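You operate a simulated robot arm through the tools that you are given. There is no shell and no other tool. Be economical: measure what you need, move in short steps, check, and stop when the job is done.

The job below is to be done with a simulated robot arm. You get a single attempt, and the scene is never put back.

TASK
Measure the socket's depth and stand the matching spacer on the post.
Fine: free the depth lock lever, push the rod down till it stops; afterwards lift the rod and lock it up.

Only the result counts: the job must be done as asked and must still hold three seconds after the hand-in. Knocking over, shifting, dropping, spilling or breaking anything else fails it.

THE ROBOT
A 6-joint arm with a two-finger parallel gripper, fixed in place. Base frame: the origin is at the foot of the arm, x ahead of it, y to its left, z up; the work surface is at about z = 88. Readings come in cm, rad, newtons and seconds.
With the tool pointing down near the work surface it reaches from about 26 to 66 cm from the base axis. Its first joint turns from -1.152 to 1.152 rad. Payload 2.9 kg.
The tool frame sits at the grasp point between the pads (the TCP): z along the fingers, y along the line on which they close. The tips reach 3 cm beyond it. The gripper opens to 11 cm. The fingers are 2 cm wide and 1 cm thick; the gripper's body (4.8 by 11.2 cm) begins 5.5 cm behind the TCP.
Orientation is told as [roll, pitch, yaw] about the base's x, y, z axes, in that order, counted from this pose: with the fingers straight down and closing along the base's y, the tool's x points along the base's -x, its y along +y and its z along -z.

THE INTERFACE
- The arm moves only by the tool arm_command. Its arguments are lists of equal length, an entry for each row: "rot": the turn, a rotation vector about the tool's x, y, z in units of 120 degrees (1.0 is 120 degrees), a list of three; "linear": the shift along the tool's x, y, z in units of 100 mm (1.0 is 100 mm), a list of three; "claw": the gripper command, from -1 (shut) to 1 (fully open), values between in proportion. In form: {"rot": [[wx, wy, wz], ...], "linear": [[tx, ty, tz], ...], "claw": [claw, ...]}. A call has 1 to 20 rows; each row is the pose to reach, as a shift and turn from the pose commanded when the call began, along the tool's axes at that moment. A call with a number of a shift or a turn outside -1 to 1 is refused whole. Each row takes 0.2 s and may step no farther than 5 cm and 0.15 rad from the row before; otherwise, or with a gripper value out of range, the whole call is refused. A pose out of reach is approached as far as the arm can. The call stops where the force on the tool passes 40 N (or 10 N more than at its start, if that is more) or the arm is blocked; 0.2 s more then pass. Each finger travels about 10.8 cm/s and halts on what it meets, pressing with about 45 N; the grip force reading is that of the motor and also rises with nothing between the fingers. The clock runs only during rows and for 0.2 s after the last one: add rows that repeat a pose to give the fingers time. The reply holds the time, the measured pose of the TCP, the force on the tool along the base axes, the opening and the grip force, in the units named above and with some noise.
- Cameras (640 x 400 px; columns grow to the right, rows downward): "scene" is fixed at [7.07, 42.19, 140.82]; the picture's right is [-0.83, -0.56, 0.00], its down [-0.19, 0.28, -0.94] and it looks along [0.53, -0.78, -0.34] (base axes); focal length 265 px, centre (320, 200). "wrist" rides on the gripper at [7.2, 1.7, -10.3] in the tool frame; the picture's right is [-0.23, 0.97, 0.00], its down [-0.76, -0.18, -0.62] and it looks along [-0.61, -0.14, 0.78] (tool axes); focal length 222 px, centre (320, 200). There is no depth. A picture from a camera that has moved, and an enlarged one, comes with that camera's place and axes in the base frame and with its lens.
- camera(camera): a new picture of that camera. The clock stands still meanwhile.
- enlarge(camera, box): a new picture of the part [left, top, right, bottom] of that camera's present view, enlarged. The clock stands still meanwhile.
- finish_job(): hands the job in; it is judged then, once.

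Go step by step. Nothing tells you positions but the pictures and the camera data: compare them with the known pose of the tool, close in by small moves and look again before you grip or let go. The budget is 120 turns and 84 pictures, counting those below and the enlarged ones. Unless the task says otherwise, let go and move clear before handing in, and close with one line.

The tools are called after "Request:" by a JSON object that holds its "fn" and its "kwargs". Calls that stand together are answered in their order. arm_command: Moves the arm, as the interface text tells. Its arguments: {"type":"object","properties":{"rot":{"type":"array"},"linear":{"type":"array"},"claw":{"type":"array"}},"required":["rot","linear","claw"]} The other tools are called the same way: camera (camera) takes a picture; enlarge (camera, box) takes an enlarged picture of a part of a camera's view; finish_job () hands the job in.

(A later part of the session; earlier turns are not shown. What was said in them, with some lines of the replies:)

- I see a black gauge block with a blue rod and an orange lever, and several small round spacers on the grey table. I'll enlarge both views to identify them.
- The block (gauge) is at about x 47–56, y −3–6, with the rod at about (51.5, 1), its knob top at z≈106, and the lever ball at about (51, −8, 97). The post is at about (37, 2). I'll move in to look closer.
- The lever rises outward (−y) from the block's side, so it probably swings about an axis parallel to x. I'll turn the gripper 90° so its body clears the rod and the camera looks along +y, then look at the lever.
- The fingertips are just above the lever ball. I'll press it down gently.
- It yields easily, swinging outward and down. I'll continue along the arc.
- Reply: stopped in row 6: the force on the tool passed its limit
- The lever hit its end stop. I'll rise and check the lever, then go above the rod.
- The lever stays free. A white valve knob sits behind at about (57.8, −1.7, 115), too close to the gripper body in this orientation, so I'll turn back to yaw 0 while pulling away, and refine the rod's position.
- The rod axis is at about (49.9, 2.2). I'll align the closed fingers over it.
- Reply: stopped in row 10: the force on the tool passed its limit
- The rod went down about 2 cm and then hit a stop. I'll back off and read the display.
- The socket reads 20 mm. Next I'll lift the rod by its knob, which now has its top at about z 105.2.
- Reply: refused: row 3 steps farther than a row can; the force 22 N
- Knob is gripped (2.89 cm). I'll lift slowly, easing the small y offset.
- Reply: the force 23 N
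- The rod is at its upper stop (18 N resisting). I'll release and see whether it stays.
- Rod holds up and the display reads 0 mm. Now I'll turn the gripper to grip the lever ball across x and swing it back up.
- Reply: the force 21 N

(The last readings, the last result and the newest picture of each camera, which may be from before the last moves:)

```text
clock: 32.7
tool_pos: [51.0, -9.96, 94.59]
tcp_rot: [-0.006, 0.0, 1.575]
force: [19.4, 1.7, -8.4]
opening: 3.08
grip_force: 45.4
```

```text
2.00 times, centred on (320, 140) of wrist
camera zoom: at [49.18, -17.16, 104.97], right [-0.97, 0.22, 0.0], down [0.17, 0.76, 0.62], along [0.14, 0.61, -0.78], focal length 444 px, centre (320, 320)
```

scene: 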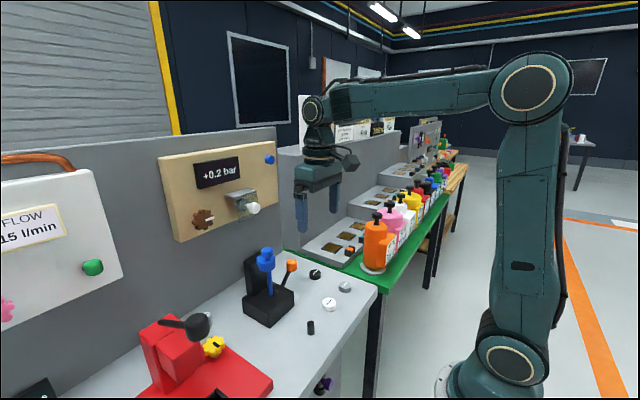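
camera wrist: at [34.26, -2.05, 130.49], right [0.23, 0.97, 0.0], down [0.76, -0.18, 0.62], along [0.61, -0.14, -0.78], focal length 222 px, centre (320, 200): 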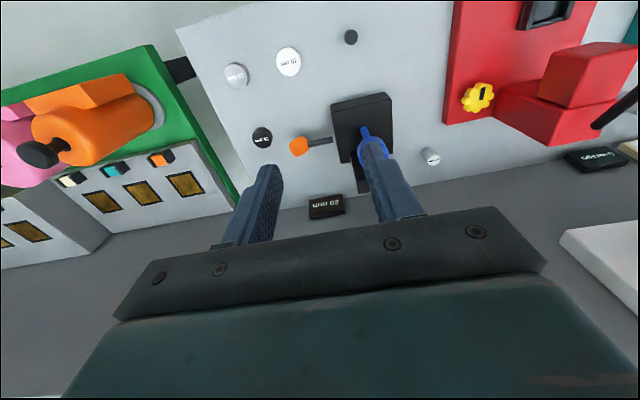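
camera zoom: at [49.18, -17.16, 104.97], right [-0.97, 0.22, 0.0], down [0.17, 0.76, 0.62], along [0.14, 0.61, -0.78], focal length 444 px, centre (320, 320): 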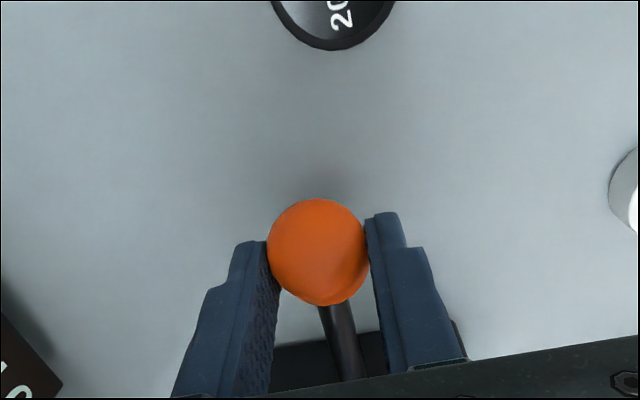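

Request:
{"fn": "arm_command", "kwargs": {"rot": [[0, 0, 0], [0, 0, 0], [0, 0, 0], [0, 0, 0], [0, 0, 0], [0, 0, 0], [0, 0, 0], [0, 0, 0], [0, 0, 0]], "linear": [[0, -0.015, 0], [-0.02, -0.015, -0.055], [-0.04, -0.015, -0.11], [-0.07, -0.015, -0.165], [-0.1, -0.015, -0.214], [-0.14, -0.015, -0.26], [-0.176, -0.015, -0.305], [-0.215, -0.015, -0.34], [-0.24, -0.015, -0.36]], "claw": [-1, -1, -1, -1, -1, -1, -1, -1, -1]}}

Request:
{"fn": "enlarge", "kwargs": {"camera": "wrist", "box": [200, 40, 440, 240]}}

Request:
{"fn": "enlarge", "kwargs": {"camera": "scene", "box": [220, 190, 360, 310]}}

```text
clock: 34.7
tool_pos: [51.09, -7.16, 98.17]
tcp_rot: [-0.001, -0.005, 1.585]
force: [0.4, 0.7, 0.1]
opening: 0.03
grip_force: 38.0
```

```text
2.00 times, centred on (320, 140) of wrist
camera zoom: at [49.47, -14.4, 108.5], right [-0.98, 0.21, 0.0], down [0.17, 0.76, 0.63], along [0.13, 0.61, -0.78], focal length 444 px, centre (320, 320)
```

zoom: 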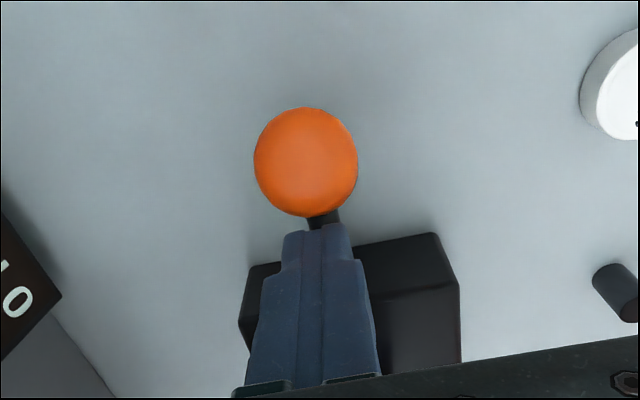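

```text
3.33 times, centred on (290, 250) of scene
camera zoom: at [7.08, 42.2, 140.81], right [-0.83, -0.56, 0.0], down [-0.19, 0.28, -0.94], along [0.53, -0.78, -0.34], focal length 883 px, centre (420, 33)
```

zoom: 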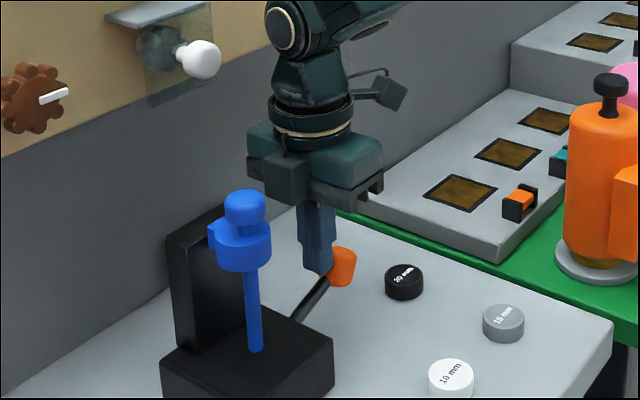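

The ball slipped out part way; the lever is now about half raised. I'll go round to its outer side and push it inward (+y) to its stop.

Request:
{"fn": "arm_command", "kwargs": {"rot": [[0, 0, 0], [0, 0, 0], [0, 0, 0], [0, 0, 0], [0, 0, 0], [0, 0, 0]], "linear": [[0, 0, -0.3], [0, 0, -0.5], [0.35, 0, -0.5], [0.68, 0, -0.5], [0.68, 0, -0.2], [0.68, 0, 0.05]], "claw": [-1, -1, -1, -1, -1, -1]}}

Request:
{"fn": "enlarge", "kwargs": {"camera": "scene", "box": [220, 190, 360, 310]}}

Request:
{"fn": "enlarge", "kwargs": {"camera": "wrist", "box": [200, 40, 440, 240]}}

```text
clock: 36.1
tool_pos: [51.03, -14.44, 97.45]
tcp_rot: [-0.002, 0.001, 1.572]
force: [-0.1, -0.5, -0.1]
opening: 0.0
grip_force: 37.5
```

```text
3.33 times, centred on (290, 250) of scene
camera zoom: at [7.07, 42.18, 140.82], right [-0.83, -0.56, 0.0], down [-0.19, 0.28, -0.94], along [0.53, -0.78, -0.34], focal length 883 px, centre (420, 33)
```

zoom: 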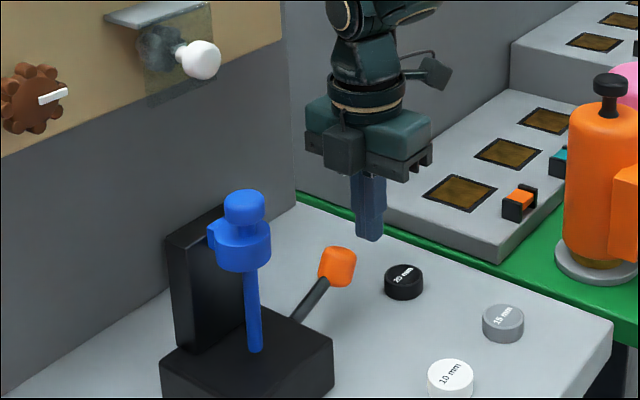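

```text
2.00 times, centred on (320, 140) of wrist
camera zoom: at [49.32, -21.71, 107.85], right [-0.97, 0.23, 0.0], down [0.18, 0.76, 0.62], along [0.14, 0.61, -0.78], focal length 444 px, centre (320, 320)
```

zoom: 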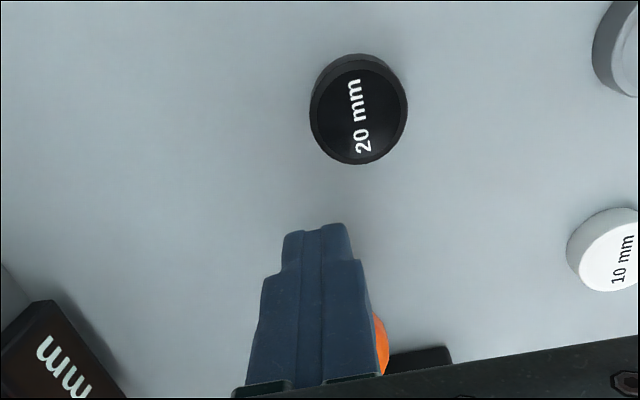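

Request:
{"fn": "arm_command", "kwargs": {"rot": [[0, 0, 0], [0, 0, 0], [0, 0, 0], [0, 0, 0], [0, 0, 0], [0, 0, 0], [0, 0, 0], [0, 0, 0], [0, 0, 0], [0, 0, 0]], "linear": [[-0.1, 0, 0.03], [-0.15, 0, 0.03], [-0.2, 0, 0.03], [-0.25, 0, 0.03], [-0.3, 0, 0.0], [-0.35, 0, -0.03], [-0.4, 0, -0.06], [-0.44, 0, -0.09], [-0.48, 0, -0.12], [-0.52, 0, -0.15]], "claw": [-1, -1, -1, -1, -1, -1, -1, -1, -1, -1]}}

Request:
{"fn": "enlarge", "kwargs": {"camera": "scene", "box": [220, 190, 360, 310]}}

```text
clock: 37.5
tool_pos: [50.97, -11.71, 97.84]
tcp_rot: [-0.008, 0.007, 1.552]
force: [-1.1, -4.4, 1.2]
opening: 0.0
grip_force: 38.1
stopped in row 7: the force on the tool passed its limit (the readings are from after the stop); the commanded pose is now the measured one
```

```text
3.33 times, centred on (290, 250) of scene
camera zoom: at [7.06, 42.18, 140.82], right [-0.83, -0.56, 0.0], down [-0.19, 0.28, -0.94], along [0.53, -0.78, -0.34], focal length 883 px, centre (420, 33)
```

zoom: 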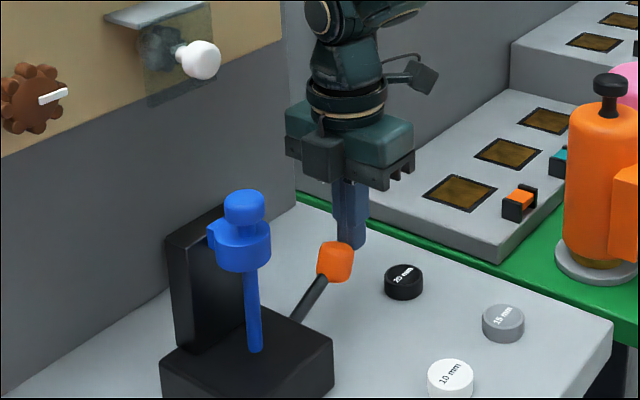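

The push jammed because the ball must rise as it comes in. I'll lower slightly and push along its arc (inward and upward together).

Request:
{"fn": "arm_command", "kwargs": {"rot": [[0, 0, 0], [0, 0, 0], [0, 0, 0], [0, 0, 0], [0, 0, 0], [0, 0, 0], [0, 0, 0], [0, 0, 0], [0, 0, 0], [0, 0, 0]], "linear": [[0.05, 0, 0], [0.05, 0, 0.12], [-0.02, 0, 0.12], [-0.045, 0, 0.08], [-0.07, 0, 0.04], [-0.1, 0, 0.0], [-0.13, 0, -0.03], [-0.16, 0, -0.06], [-0.2, 0, -0.08], [-0.24, 0, -0.1]], "claw": [-1, -1, -1, -1, -1, -1, -1, -1, -1, -1]}}

Request:
{"fn": "enlarge", "kwargs": {"camera": "scene", "box": [220, 190, 360, 310]}}

```text
clock: 39.5
tool_pos: [51.18, -10.56, 98.36]
tcp_rot: [-0.006, 0.014, 1.539]
force: [0.3, -6.4, -1.4]
opening: 0.0
grip_force: 38.2
stopped in row 9: the force on the tool passed its limit (the readings are from after the stop); the commanded pose is now the measured one
```

```text
3.33 times, centred on (290, 250) of scene
camera zoom: at [7.07, 42.17, 140.82], right [-0.83, -0.56, 0.0], down [-0.19, 0.28, -0.94], along [0.53, -0.78, -0.34], focal length 883 px, centre (420, 33)
```

zoom: 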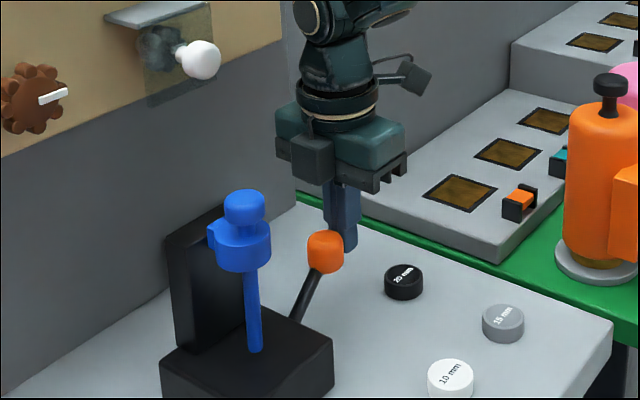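

The lever looks exactly as at the start. One more gentle push along the arc to confirm it's at the stop.

Request:
{"fn": "arm_command", "kwargs": {"rot": [[0, 0, 0], [0, 0, 0], [0, 0, 0], [0, 0, 0], [0, 0, 0], [0, 0, 0]], "linear": [[0.05, 0, 0], [0.05, 0, 0.05], [-0.01, 0, 0.05], [-0.04, 0, 0.02], [-0.07, 0, -0.0], [-0.1, 0, -0.02]], "claw": [-1, -1, -1, -1, -1, -1]}}

Request:
{"fn": "arm_command", "kwargs": {"rot": [[0, 0, 0], [0, 0, 0], [0, 0, 0], [0, 0, 0]], "linear": [[0.2, 0, 0], [0.35, 0, 0], [0.35, 0, -0.4], [0.35, 0, -0.8]], "claw": [-1, -1, -1, -1]}}

Request:
{"fn": "enlarge", "kwargs": {"camera": "scene", "box": [220, 190, 360, 310]}}

Request:
{"fn": "camera", "kwargs": {"camera": "wrist"}}

```text
clock: 40.6
tool_pos: [51.11, -10.47, 98.03]
tcp_rot: [-0.007, 0.021, 1.526]
force: [1.1, -7.6, -2.1]
opening: 0.0
grip_force: 37.1
stopped in row 5: the force on the tool passed its limit (the readings are from after the stop); the commanded pose is now the measured one
```

```text
clock: 41.6
tool_pos: [50.85, -13.67, 106.17]
tcp_rot: [-0.003, 0.019, 1.526]
force: [-1.0, -0.4, 0.0]
opening: 0.0
grip_force: 37.6
```

```text
3.33 times, centred on (290, 250) of scene
camera zoom: at [7.07, 42.19, 140.82], right [-0.83, -0.56, 0.0], down [-0.19, 0.28, -0.94], along [0.53, -0.78, -0.34], focal length 883 px, centre (420, 33)
```

zoom: 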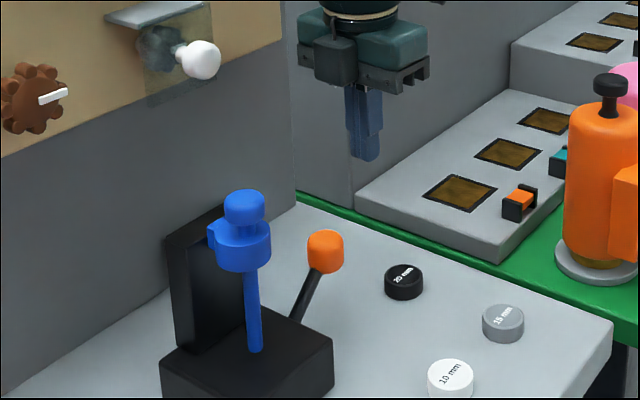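

```text
33 pictures are left
camera wrist: at [48.66, -20.67, 116.76], right [-0.96, 0.27, -0.01], down [0.21, 0.76, 0.61], along [0.17, 0.59, -0.79], focal length 222 px, centre (320, 200)
```

wrist: 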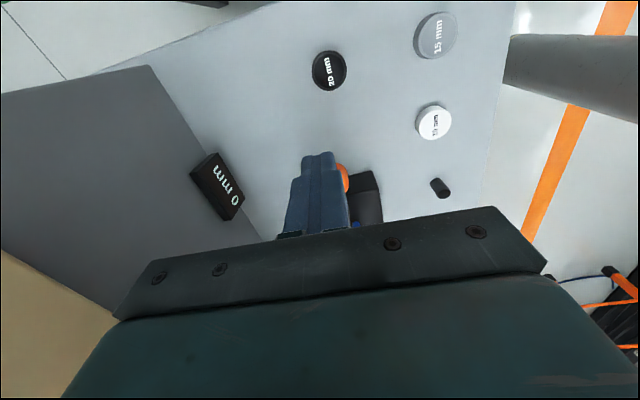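

Lever is locked up again and the display shows 0 mm. Now for the 20 mm spacer at about (48.9, −17.1): I'll turn back to yaw 0 above it.

Request:
{"fn": "arm_command", "kwargs": {"rot": [[0, 0, 0.07], [0, 0, 0.14], [0, 0, 0.21], [0, 0, 0.28], [0, 0, 0.35], [0, 0, 0.42], [0, 0, 0.49], [0, 0, 0.56], [0, 0, 0.63], [0, 0, 0.7], [0, 0, 0.728], [0, 0, 0.728]], "linear": [[0.1, 0.1, 0], [0.2, 0.2, 0], [0.34, 0.2, 0], [0.34, 0.2, 0], [0.34, 0.2, 0], [0.34, 0.2, 0], [0.34, 0.2, 0], [0.34, 0.2, 0], [0.34, 0.2, 0], [0.34, 0.2, 0], [0.34, 0.2, 0], [0.34, 0.2, 0]], "claw": [0.3, 0.3, 0.3, 0.3, 0.3, 0.3, 0.3, 0.3, 0.3, 0.3, 0.3, 0.3]}}

Request:
{"fn": "camera", "kwargs": {"camera": "wrist"}}

```text
clock: 44.2
tool_pos: [48.77, -17.01, 106.18]
tcp_rot: [-0.018, -0.003, -0.001]
force: [-0.3, -0.5, 0.5]
opening: 7.13
grip_force: 0.0
```

```text
32 pictures are left
camera wrist: at [41.31, -15.24, 116.62], right [0.23, 0.97, -0.02], down [0.76, -0.17, 0.63], along [0.61, -0.16, -0.78], focal length 222 px, centre (320, 200)
```

wrist: 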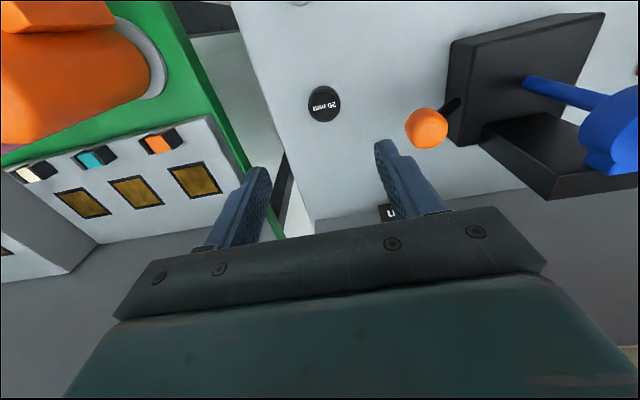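

Request:
{"fn": "arm_command", "kwargs": {"rot": [[-0.0086, 0, 0], [-0.0086, 0.001, 0], [-0.0086, 0.001, 0], [-0.0086, 0.001, 0]], "linear": [[0.02, 0, 0.3], [0.02, 0, 0.6], [0.02, 0, 0.9], [0.02, 0, 0.9]], "claw": [0.3, 0.3, 0.3, 0.3]}}

Request:
{"fn": "enlarge", "kwargs": {"camera": "wrist", "box": [200, 60, 440, 260]}}

Request:
{"fn": "enlarge", "kwargs": {"camera": "scene", "box": [270, 220, 380, 310]}}

```text
clock: 45.2
tool_pos: [48.38, -17.23, 97.39]
tcp_rot: [-0.001, -0.002, 0.001]
force: [0.5, -0.7, 0.2]
opening: 7.15
grip_force: 0.1
```

```text
2.00 times, centred on (320, 160) of wrist
camera zoom: at [41.06, -15.56, 107.76], right [0.23, 0.97, 0.0], down [0.76, -0.18, 0.62], along [0.61, -0.14, -0.78], focal length 444 px, centre (320, 280)
```

zoom: 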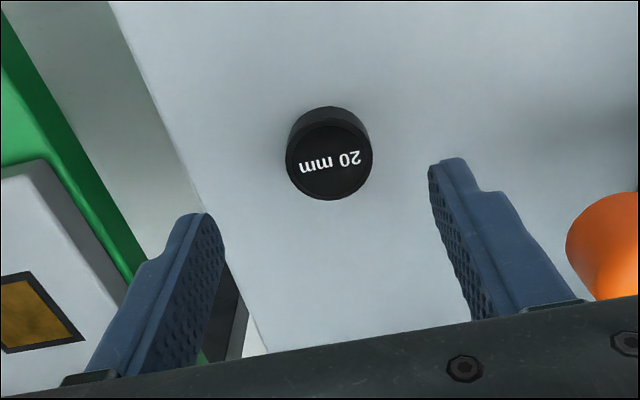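

```text
4.44 times, centred on (325, 265) of scene
camera zoom: at [7.07, 42.19, 140.82], right [-0.83, -0.56, 0.0], down [-0.19, 0.28, -0.94], along [0.53, -0.78, -0.34], focal length 1177 px, centre (298, -89)
```

zoom: 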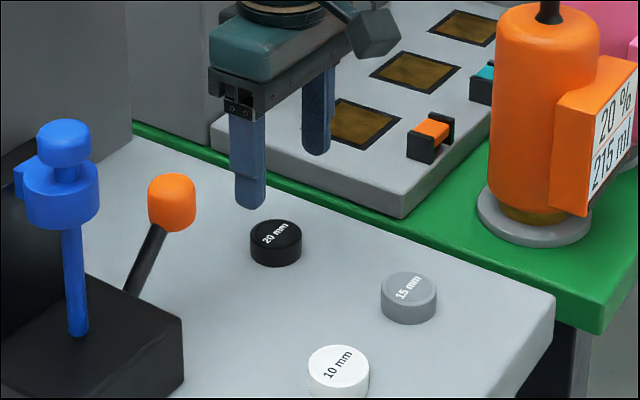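

The spacer centre is at about (48.8, −16.95), 3.6 cm wide, 2 cm tall. I'll descend with a narrower opening and grip it.

Request:
{"fn": "arm_command", "kwargs": {"rot": [[0, 0, 0], [0, 0, 0], [0, 0, 0], [0, 0, 0], [0, 0, 0]], "linear": [[-0.04, 0.03, 0.1], [-0.04, 0.03, 0.3], [-0.04, 0.03, 0.5], [-0.04, 0.03, 0.575], [-0.04, 0.03, 0.575]], "claw": [0.05, 0.05, 0.05, 0.05, 0.05]}}

Request:
{"fn": "enlarge", "kwargs": {"camera": "wrist", "box": [200, 60, 440, 260]}}

```text
clock: 46.4
tool_pos: [49.0, -17.0, 91.57]
tcp_rot: [0.0, -0.004, 0.0]
force: [0.7, 0.1, 1.0]
opening: 5.77
grip_force: 0.2
```

```text
2.00 times, centred on (320, 160) of wrist
camera zoom: at [41.59, -15.27, 101.96], right [0.23, 0.97, 0.0], down [0.76, -0.18, 0.62], along [0.61, -0.14, -0.78], focal length 444 px, centre (320, 280)
```

zoom: 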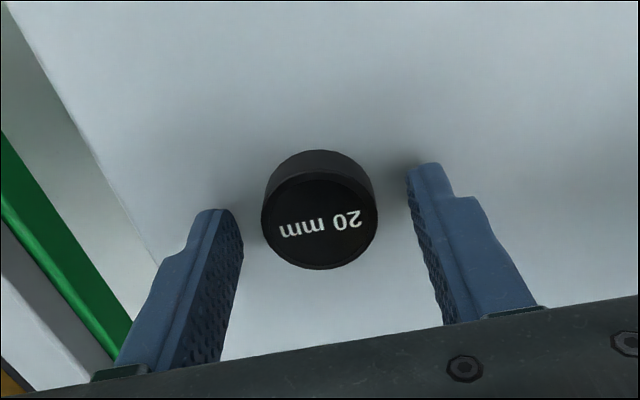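

Request:
{"fn": "arm_command", "kwargs": {"rot": [[0, 0, 0], [0, 0, 0], [0, 0, 0], [0, 0, 0], [0, 0, 0]], "linear": [[0.025, 0, 0], [0.025, 0, 0], [0.025, 0, 0], [0.025, 0, 0], [0.025, 0, 0]], "claw": [0.05, -0.2, -1, -1, -1]}}

Request:
{"fn": "enlarge", "kwargs": {"camera": "wrist", "box": [200, 60, 440, 260]}}

```text
clock: 47.6
tool_pos: [48.72, -17.09, 91.65]
tcp_rot: [0.001, -0.002, 0.0]
force: [-0.2, -0.5, -0.1]
opening: 3.53
grip_force: 45.4
```

```text
2.00 times, centred on (320, 160) of wrist
camera zoom: at [41.38, -15.28, 101.98], right [0.23, 0.97, 0.0], down [0.76, -0.18, 0.62], along [0.61, -0.14, -0.78], focal length 444 px, centre (320, 280)
```

zoom: 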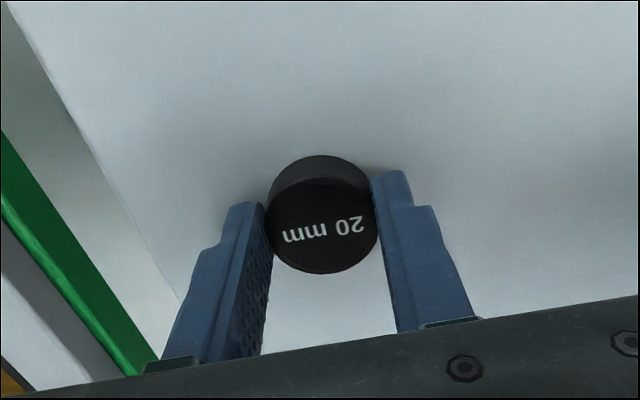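

Gripped and centred. Lift and carry toward the post.

Request:
{"fn": "arm_command", "kwargs": {"rot": [[0, 0, 0], [0, 0, 0], [0, 0, 0], [0, 0, 0], [0, 0, 0]], "linear": [[0, 0, -0.15], [0, 0, -0.4], [0.0, 0, -0.7], [0.3, 0, -1], [0.6, 0, -1]], "claw": [-1, -1, -1, -1, -1]}}

Request:
{"fn": "arm_command", "kwargs": {"rot": [[0, 0, 0], [0, 0, 0], [0, 0, 0], [0, 0, 0], [0, 0, 0]], "linear": [[0.3, 0.1, 0], [0.6, 0.3, 0], [0.9, 0.55, 0], [1, 0.85, 0], [1, 1, 0]], "claw": [-1, -1, -1, -1, -1]}}

Request:
{"fn": "camera", "kwargs": {"camera": "wrist"}}

```text
clock: 48.8
tool_pos: [42.62, -17.08, 101.6]
tcp_rot: [-0.001, -0.003, 0.0]
force: [-0.8, -1.0, -0.5]
opening: 3.51
grip_force: 44.7
```

```text
clock: 50.0
tool_pos: [32.76, -6.82, 101.49]
tcp_rot: [-0.002, -0.003, -0.001]
force: [-0.4, 0.0, 0.1]
opening: 3.49
grip_force: 45.4
```

```text
27 pictures are left
camera wrist: at [25.32, -5.19, 111.83], right [0.23, 0.97, 0.0], down [0.76, -0.18, 0.62], along [0.61, -0.14, -0.78], focal length 222 px, centre (320, 200)
```

wrist: 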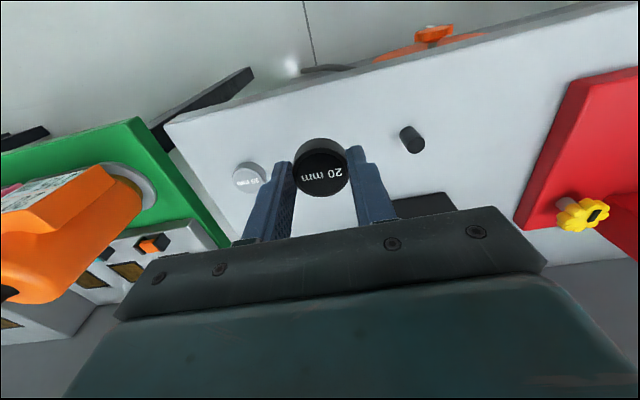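

Request:
{"fn": "arm_command", "kwargs": {"rot": [[0, 0, 0], [0, 0, 0], [0, 0, 0]], "linear": [[0.1, 0.3, 0], [0.25, 0.6, 0], [0.3, 0.84, 0]], "claw": [-1, -1, -1]}}

Request:
{"fn": "enlarge", "kwargs": {"camera": "wrist", "box": [220, 60, 420, 220]}}

Request:
{"fn": "enlarge", "kwargs": {"camera": "scene", "box": [270, 240, 380, 350]}}

```text
clock: 50.8
tool_pos: [29.52, 1.47, 101.31]
tcp_rot: [0.001, -0.002, 0.0]
force: [-0.1, -0.3, -1.0]
opening: 3.51
grip_force: 44.9
```

```text
2.50 times, centred on (320, 140) of wrist
camera zoom: at [22.22, 3.16, 111.76], right [0.23, 0.97, 0.0], down [0.76, -0.18, 0.62], along [0.61, -0.14, -0.78], focal length 555 px, centre (320, 350)
```

zoom: 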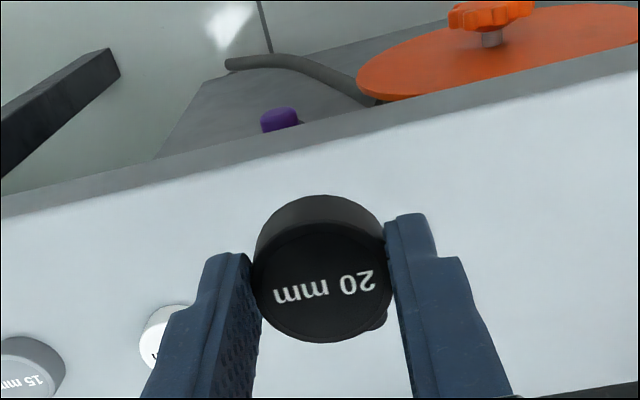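

```text
3.64 times, centred on (325, 295) of scene
camera zoom: at [7.07, 42.19, 140.82], right [-0.83, -0.56, 0.0], down [-0.19, 0.28, -0.94], along [0.53, -0.78, -0.34], focal length 963 px, centre (302, -146)
```

zoom: 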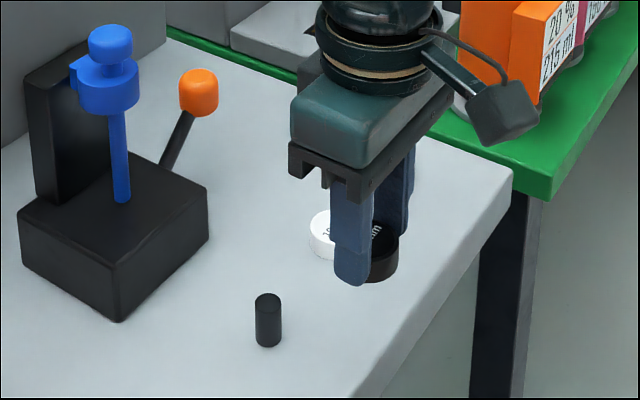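

Post axis from several views: (36.95, 2.0), top z≈91. I'll hover the spacer above it and check.

Request:
{"fn": "arm_command", "kwargs": {"rot": [[0, 0, 0], [0, 0, 0], [0, 0, 0], [0, 0, 0]], "linear": [[-0.3, 0.05, 0], [-0.6, 0.05, 0], [-0.74, 0.05, 0.2], [-0.74, 0.05, 0.4]], "claw": [-1, -1, -1, -1]}}

Request:
{"fn": "enlarge", "kwargs": {"camera": "wrist", "box": [220, 80, 420, 240]}}

Request:
{"fn": "enlarge", "kwargs": {"camera": "scene", "box": [270, 260, 360, 350]}}

```text
clock: 51.8
tool_pos: [37.17, 1.91, 97.41]
tcp_rot: [-0.001, -0.001, 0.001]
force: [-0.3, -0.3, 0.7]
opening: 3.52
grip_force: 44.9
```

```text
2.50 times, centred on (320, 160) of wrist
camera zoom: at [29.78, 3.65, 107.77], right [0.23, 0.97, 0.0], down [0.76, -0.18, 0.63], along [0.61, -0.14, -0.78], focal length 555 px, centre (320, 300)
```

zoom: 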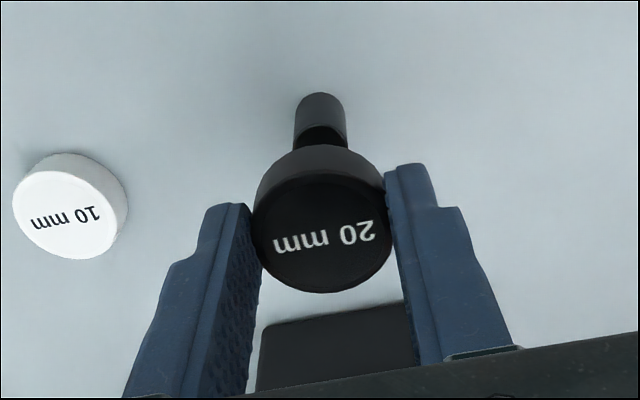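

```text
4.44 times, centred on (315, 305) of scene
camera zoom: at [7.07, 42.19, 140.82], right [-0.83, -0.56, 0.0], down [-0.19, 0.28, -0.94], along [0.53, -0.78, -0.34], focal length 1177 px, centre (342, -267)
```

zoom: 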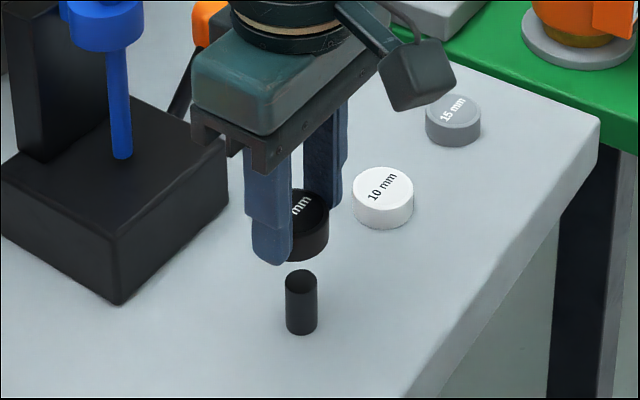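

Request:
{"fn": "arm_command", "kwargs": {"rot": [[0, 0, 0], [0, 0, 0], [0, 0, 0], [0, 0, 0]], "linear": [[0.02, 0, 0.07], [0.02, 0, 0.14], [0.02, 0, 0.21], [0.02, 0, 0.23]], "claw": [-1, -1, -1, -1]}}

Request:
{"fn": "enlarge", "kwargs": {"camera": "scene", "box": [280, 270, 350, 340]}}

```text
clock: 52.8
tool_pos: [36.89, 1.94, 95.09]
tcp_rot: [0.0, -0.002, 0.001]
force: [-0.5, 0.4, -0.6]
opening: 3.49
grip_force: 44.8
```

```text
5.71 times, centred on (315, 305) of scene
camera zoom: at [7.07, 42.19, 140.82], right [-0.83, -0.56, 0.0], down [-0.19, 0.28, -0.94], along [0.53, -0.78, -0.34], focal length 1513 px, centre (349, -400)
```

zoom: 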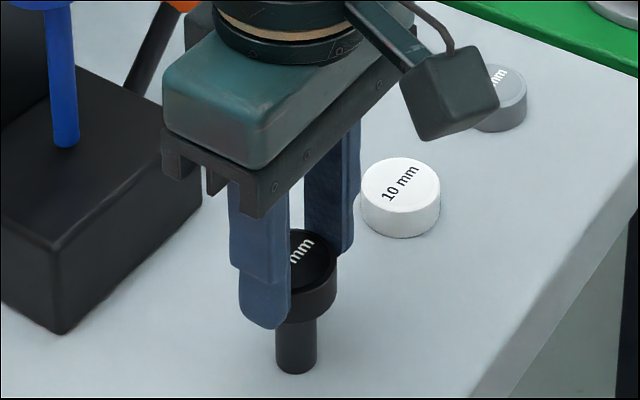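

Request:
{"fn": "arm_command", "kwargs": {"rot": [[0, 0, 0], [0, 0, 0], [0, 0, 0]], "linear": [[0, 0, 0.01], [0, 0, 0.02], [0, 0, 0.03]], "claw": [-1, -1, -1]}}

```text
clock: 53.6
tool_pos: [36.84, 1.88, 94.81]
tcp_rot: [-0.002, -0.002, -0.001]
force: [0.3, 0.4, 0.2]
opening: 3.51
grip_force: 45.0
```

No contact yet; continue in 1 mm steps.

Request:
{"fn": "arm_command", "kwargs": {"rot": [[0, 0, 0], [0, 0, 0]], "linear": [[-0.005, 0, 0.01], [-0.005, 0.005, 0.02]], "claw": [-1, -1]}}

Request:
{"fn": "arm_command", "kwargs": {"rot": [[0, 0, 0], [0, 0, 0]], "linear": [[0, 0, 0.01], [0, 0, 0.01]], "claw": [-1, -1]}}

Request:
{"fn": "enlarge", "kwargs": {"camera": "scene", "box": [280, 270, 350, 340]}}

```text
clock: 54.2
tool_pos: [36.94, 1.99, 94.69]
tcp_rot: [0.0, -0.001, -0.001]
force: [-0.7, 0.3, -0.1]
opening: 3.53
grip_force: 45.0
```

```text
clock: 54.8
tool_pos: [36.95, 2.04, 94.61]
tcp_rot: [-0.001, -0.001, 0.0]
force: [0.0, -0.1, 1.9]
opening: 3.54
grip_force: 45.0
```

```text
5.71 times, centred on (315, 305) of scene
camera zoom: at [7.07, 42.19, 140.82], right [-0.83, -0.56, 0.0], down [-0.19, 0.28, -0.94], along [0.53, -0.78, -0.34], focal length 1513 px, centre (349, -400)
```

zoom: 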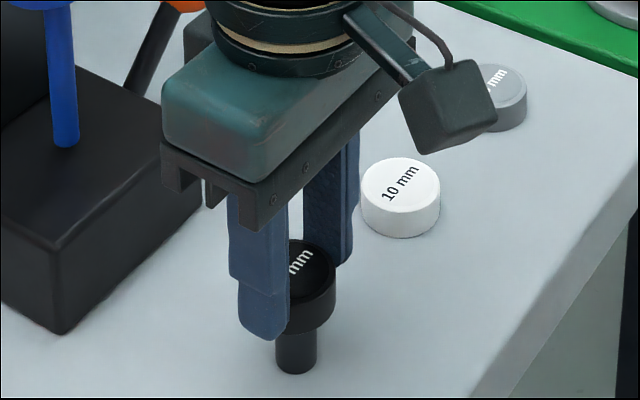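

Request:
{"fn": "arm_command", "kwargs": {"rot": [[0, 0, 0], [0, 0, 0]], "linear": [[0, 0, 0.006], [0, 0, 0.006]], "claw": [-1, -1]}}

```text
clock: 55.4
tool_pos: [36.83, 1.94, 94.49]
tcp_rot: [0.0, -0.002, 0.0]
force: [1.5, -1.2, 8.0]
opening: 3.52
grip_force: 45.4
```

The spacer is resting on the post (8 N). Release gently and look.

Request:
{"fn": "arm_command", "kwargs": {"rot": [[0, 0, 0], [0, 0, 0], [0, 0, 0], [0, 0, 0], [0, 0, 0]], "linear": [[0, 0, -0.005], [0, 0, -0.006], [0, 0, -0.006], [0, 0, -0.006], [0, 0, -0.006]], "claw": [-1, -0.3, -0.1, 0.05, 0.05]}}

Request:
{"fn": "enlarge", "kwargs": {"camera": "wrist", "box": [220, 80, 420, 240]}}

Request:
{"fn": "enlarge", "kwargs": {"camera": "scene", "box": [280, 270, 350, 340]}}

```text
clock: 56.6
tool_pos: [36.81, 1.94, 94.52]
tcp_rot: [0.0, -0.002, 0.0]
force: [0.0, 0.4, 0.1]
opening: 5.76
grip_force: 0.1
```

```text
2.50 times, centred on (320, 160) of wrist
camera zoom: at [29.48, 3.67, 104.99], right [0.23, 0.97, 0.0], down [0.76, -0.18, 0.62], along [0.61, -0.14, -0.78], focal length 555 px, centre (320, 300)
```

zoom: 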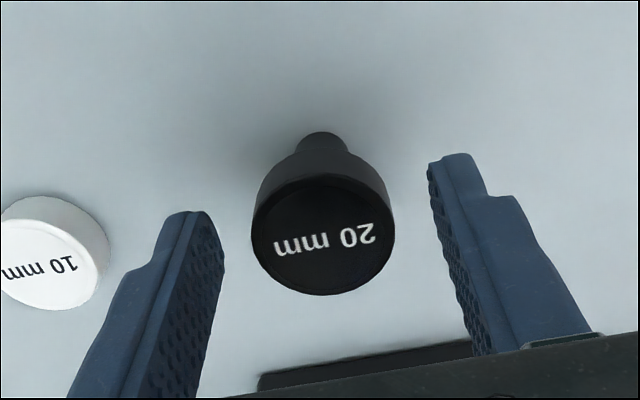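

```text
5.71 times, centred on (315, 305) of scene
camera zoom: at [7.07, 42.19, 140.82], right [-0.83, -0.56, 0.0], down [-0.19, 0.28, -0.94], along [0.53, -0.78, -0.34], focal length 1513 px, centre (349, -400)
```

zoom: 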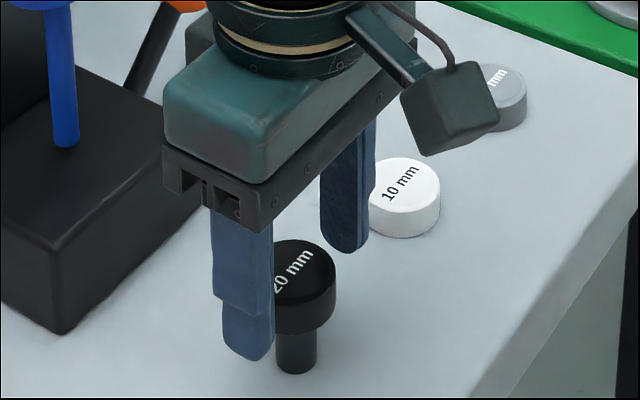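

Standing level and centred. I'll rise clear and check everything.

Request:
{"fn": "arm_command", "kwargs": {"rot": [[0, 0, 0], [0, 0, 0], [0, 0, 0], [0, 0, 0], [0, 0, 0], [0, 0, 0], [0, 0, 0]], "linear": [[0, 0, -0.1], [0, 0, -0.3], [0, 0, -0.6], [0, 0, -1], [0, 0, -1], [0, -0.4, -1], [0, -0.8, -1]], "claw": [0.05, 0.05, 0.05, 0.05, 0.05, 0.05, 0.05]}}

Request:
{"fn": "enlarge", "kwargs": {"camera": "scene", "box": [220, 220, 380, 350]}}

Request:
{"fn": "camera", "kwargs": {"camera": "wrist"}}

```text
clock: 58.2
tool_pos: [36.97, -6.01, 104.39]
tcp_rot: [0.0, 0.0, 0.003]
force: [-1.2, -0.1, -0.2]
opening: 5.77
grip_force: 0.0
```

```text
3.08 times, centred on (300, 285) of scene
camera zoom: at [7.07, 42.19, 140.82], right [-0.83, -0.56, 0.0], down [-0.19, 0.28, -0.94], along [0.53, -0.78, -0.34], focal length 815 px, centre (382, -62)
```

zoom: 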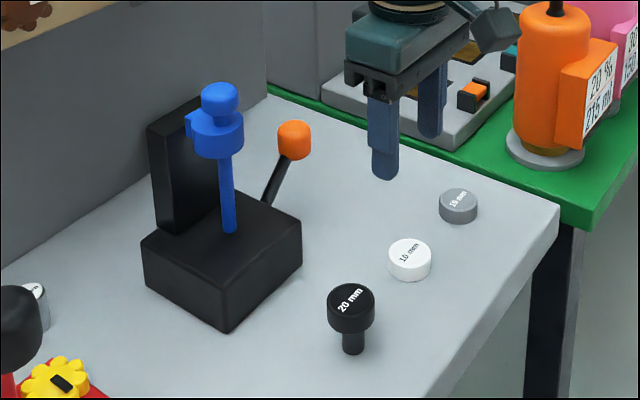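

```text
17 pictures are left
camera wrist: at [29.62, -4.2, 114.9], right [0.23, 0.97, 0.0], down [0.76, -0.18, 0.62], along [0.61, -0.14, -0.78], focal length 222 px, centre (320, 200)
```

wrist: 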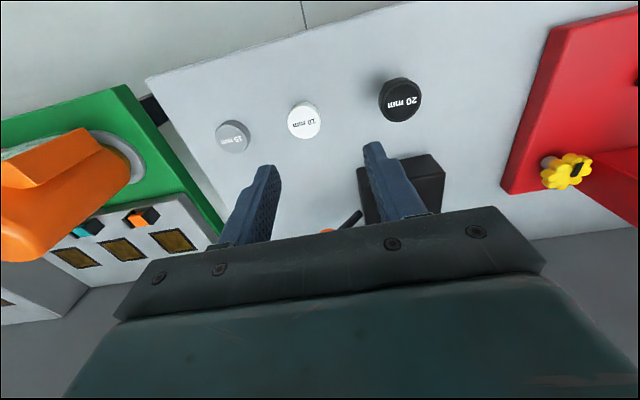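

The 20 mm spacer stands level on the post, the rod is up, the lever is back in its locked position, and nothing else has moved. I'm handing the job in.

Request:
{"fn": "finish_job", "kwargs": {}}

```text
The job is handed in.
```

The gauge read 20 mm, so I stood the 20 mm spacer on the post, then let go and moved the arm clear; before that I had lifted the rod and locked it up again.
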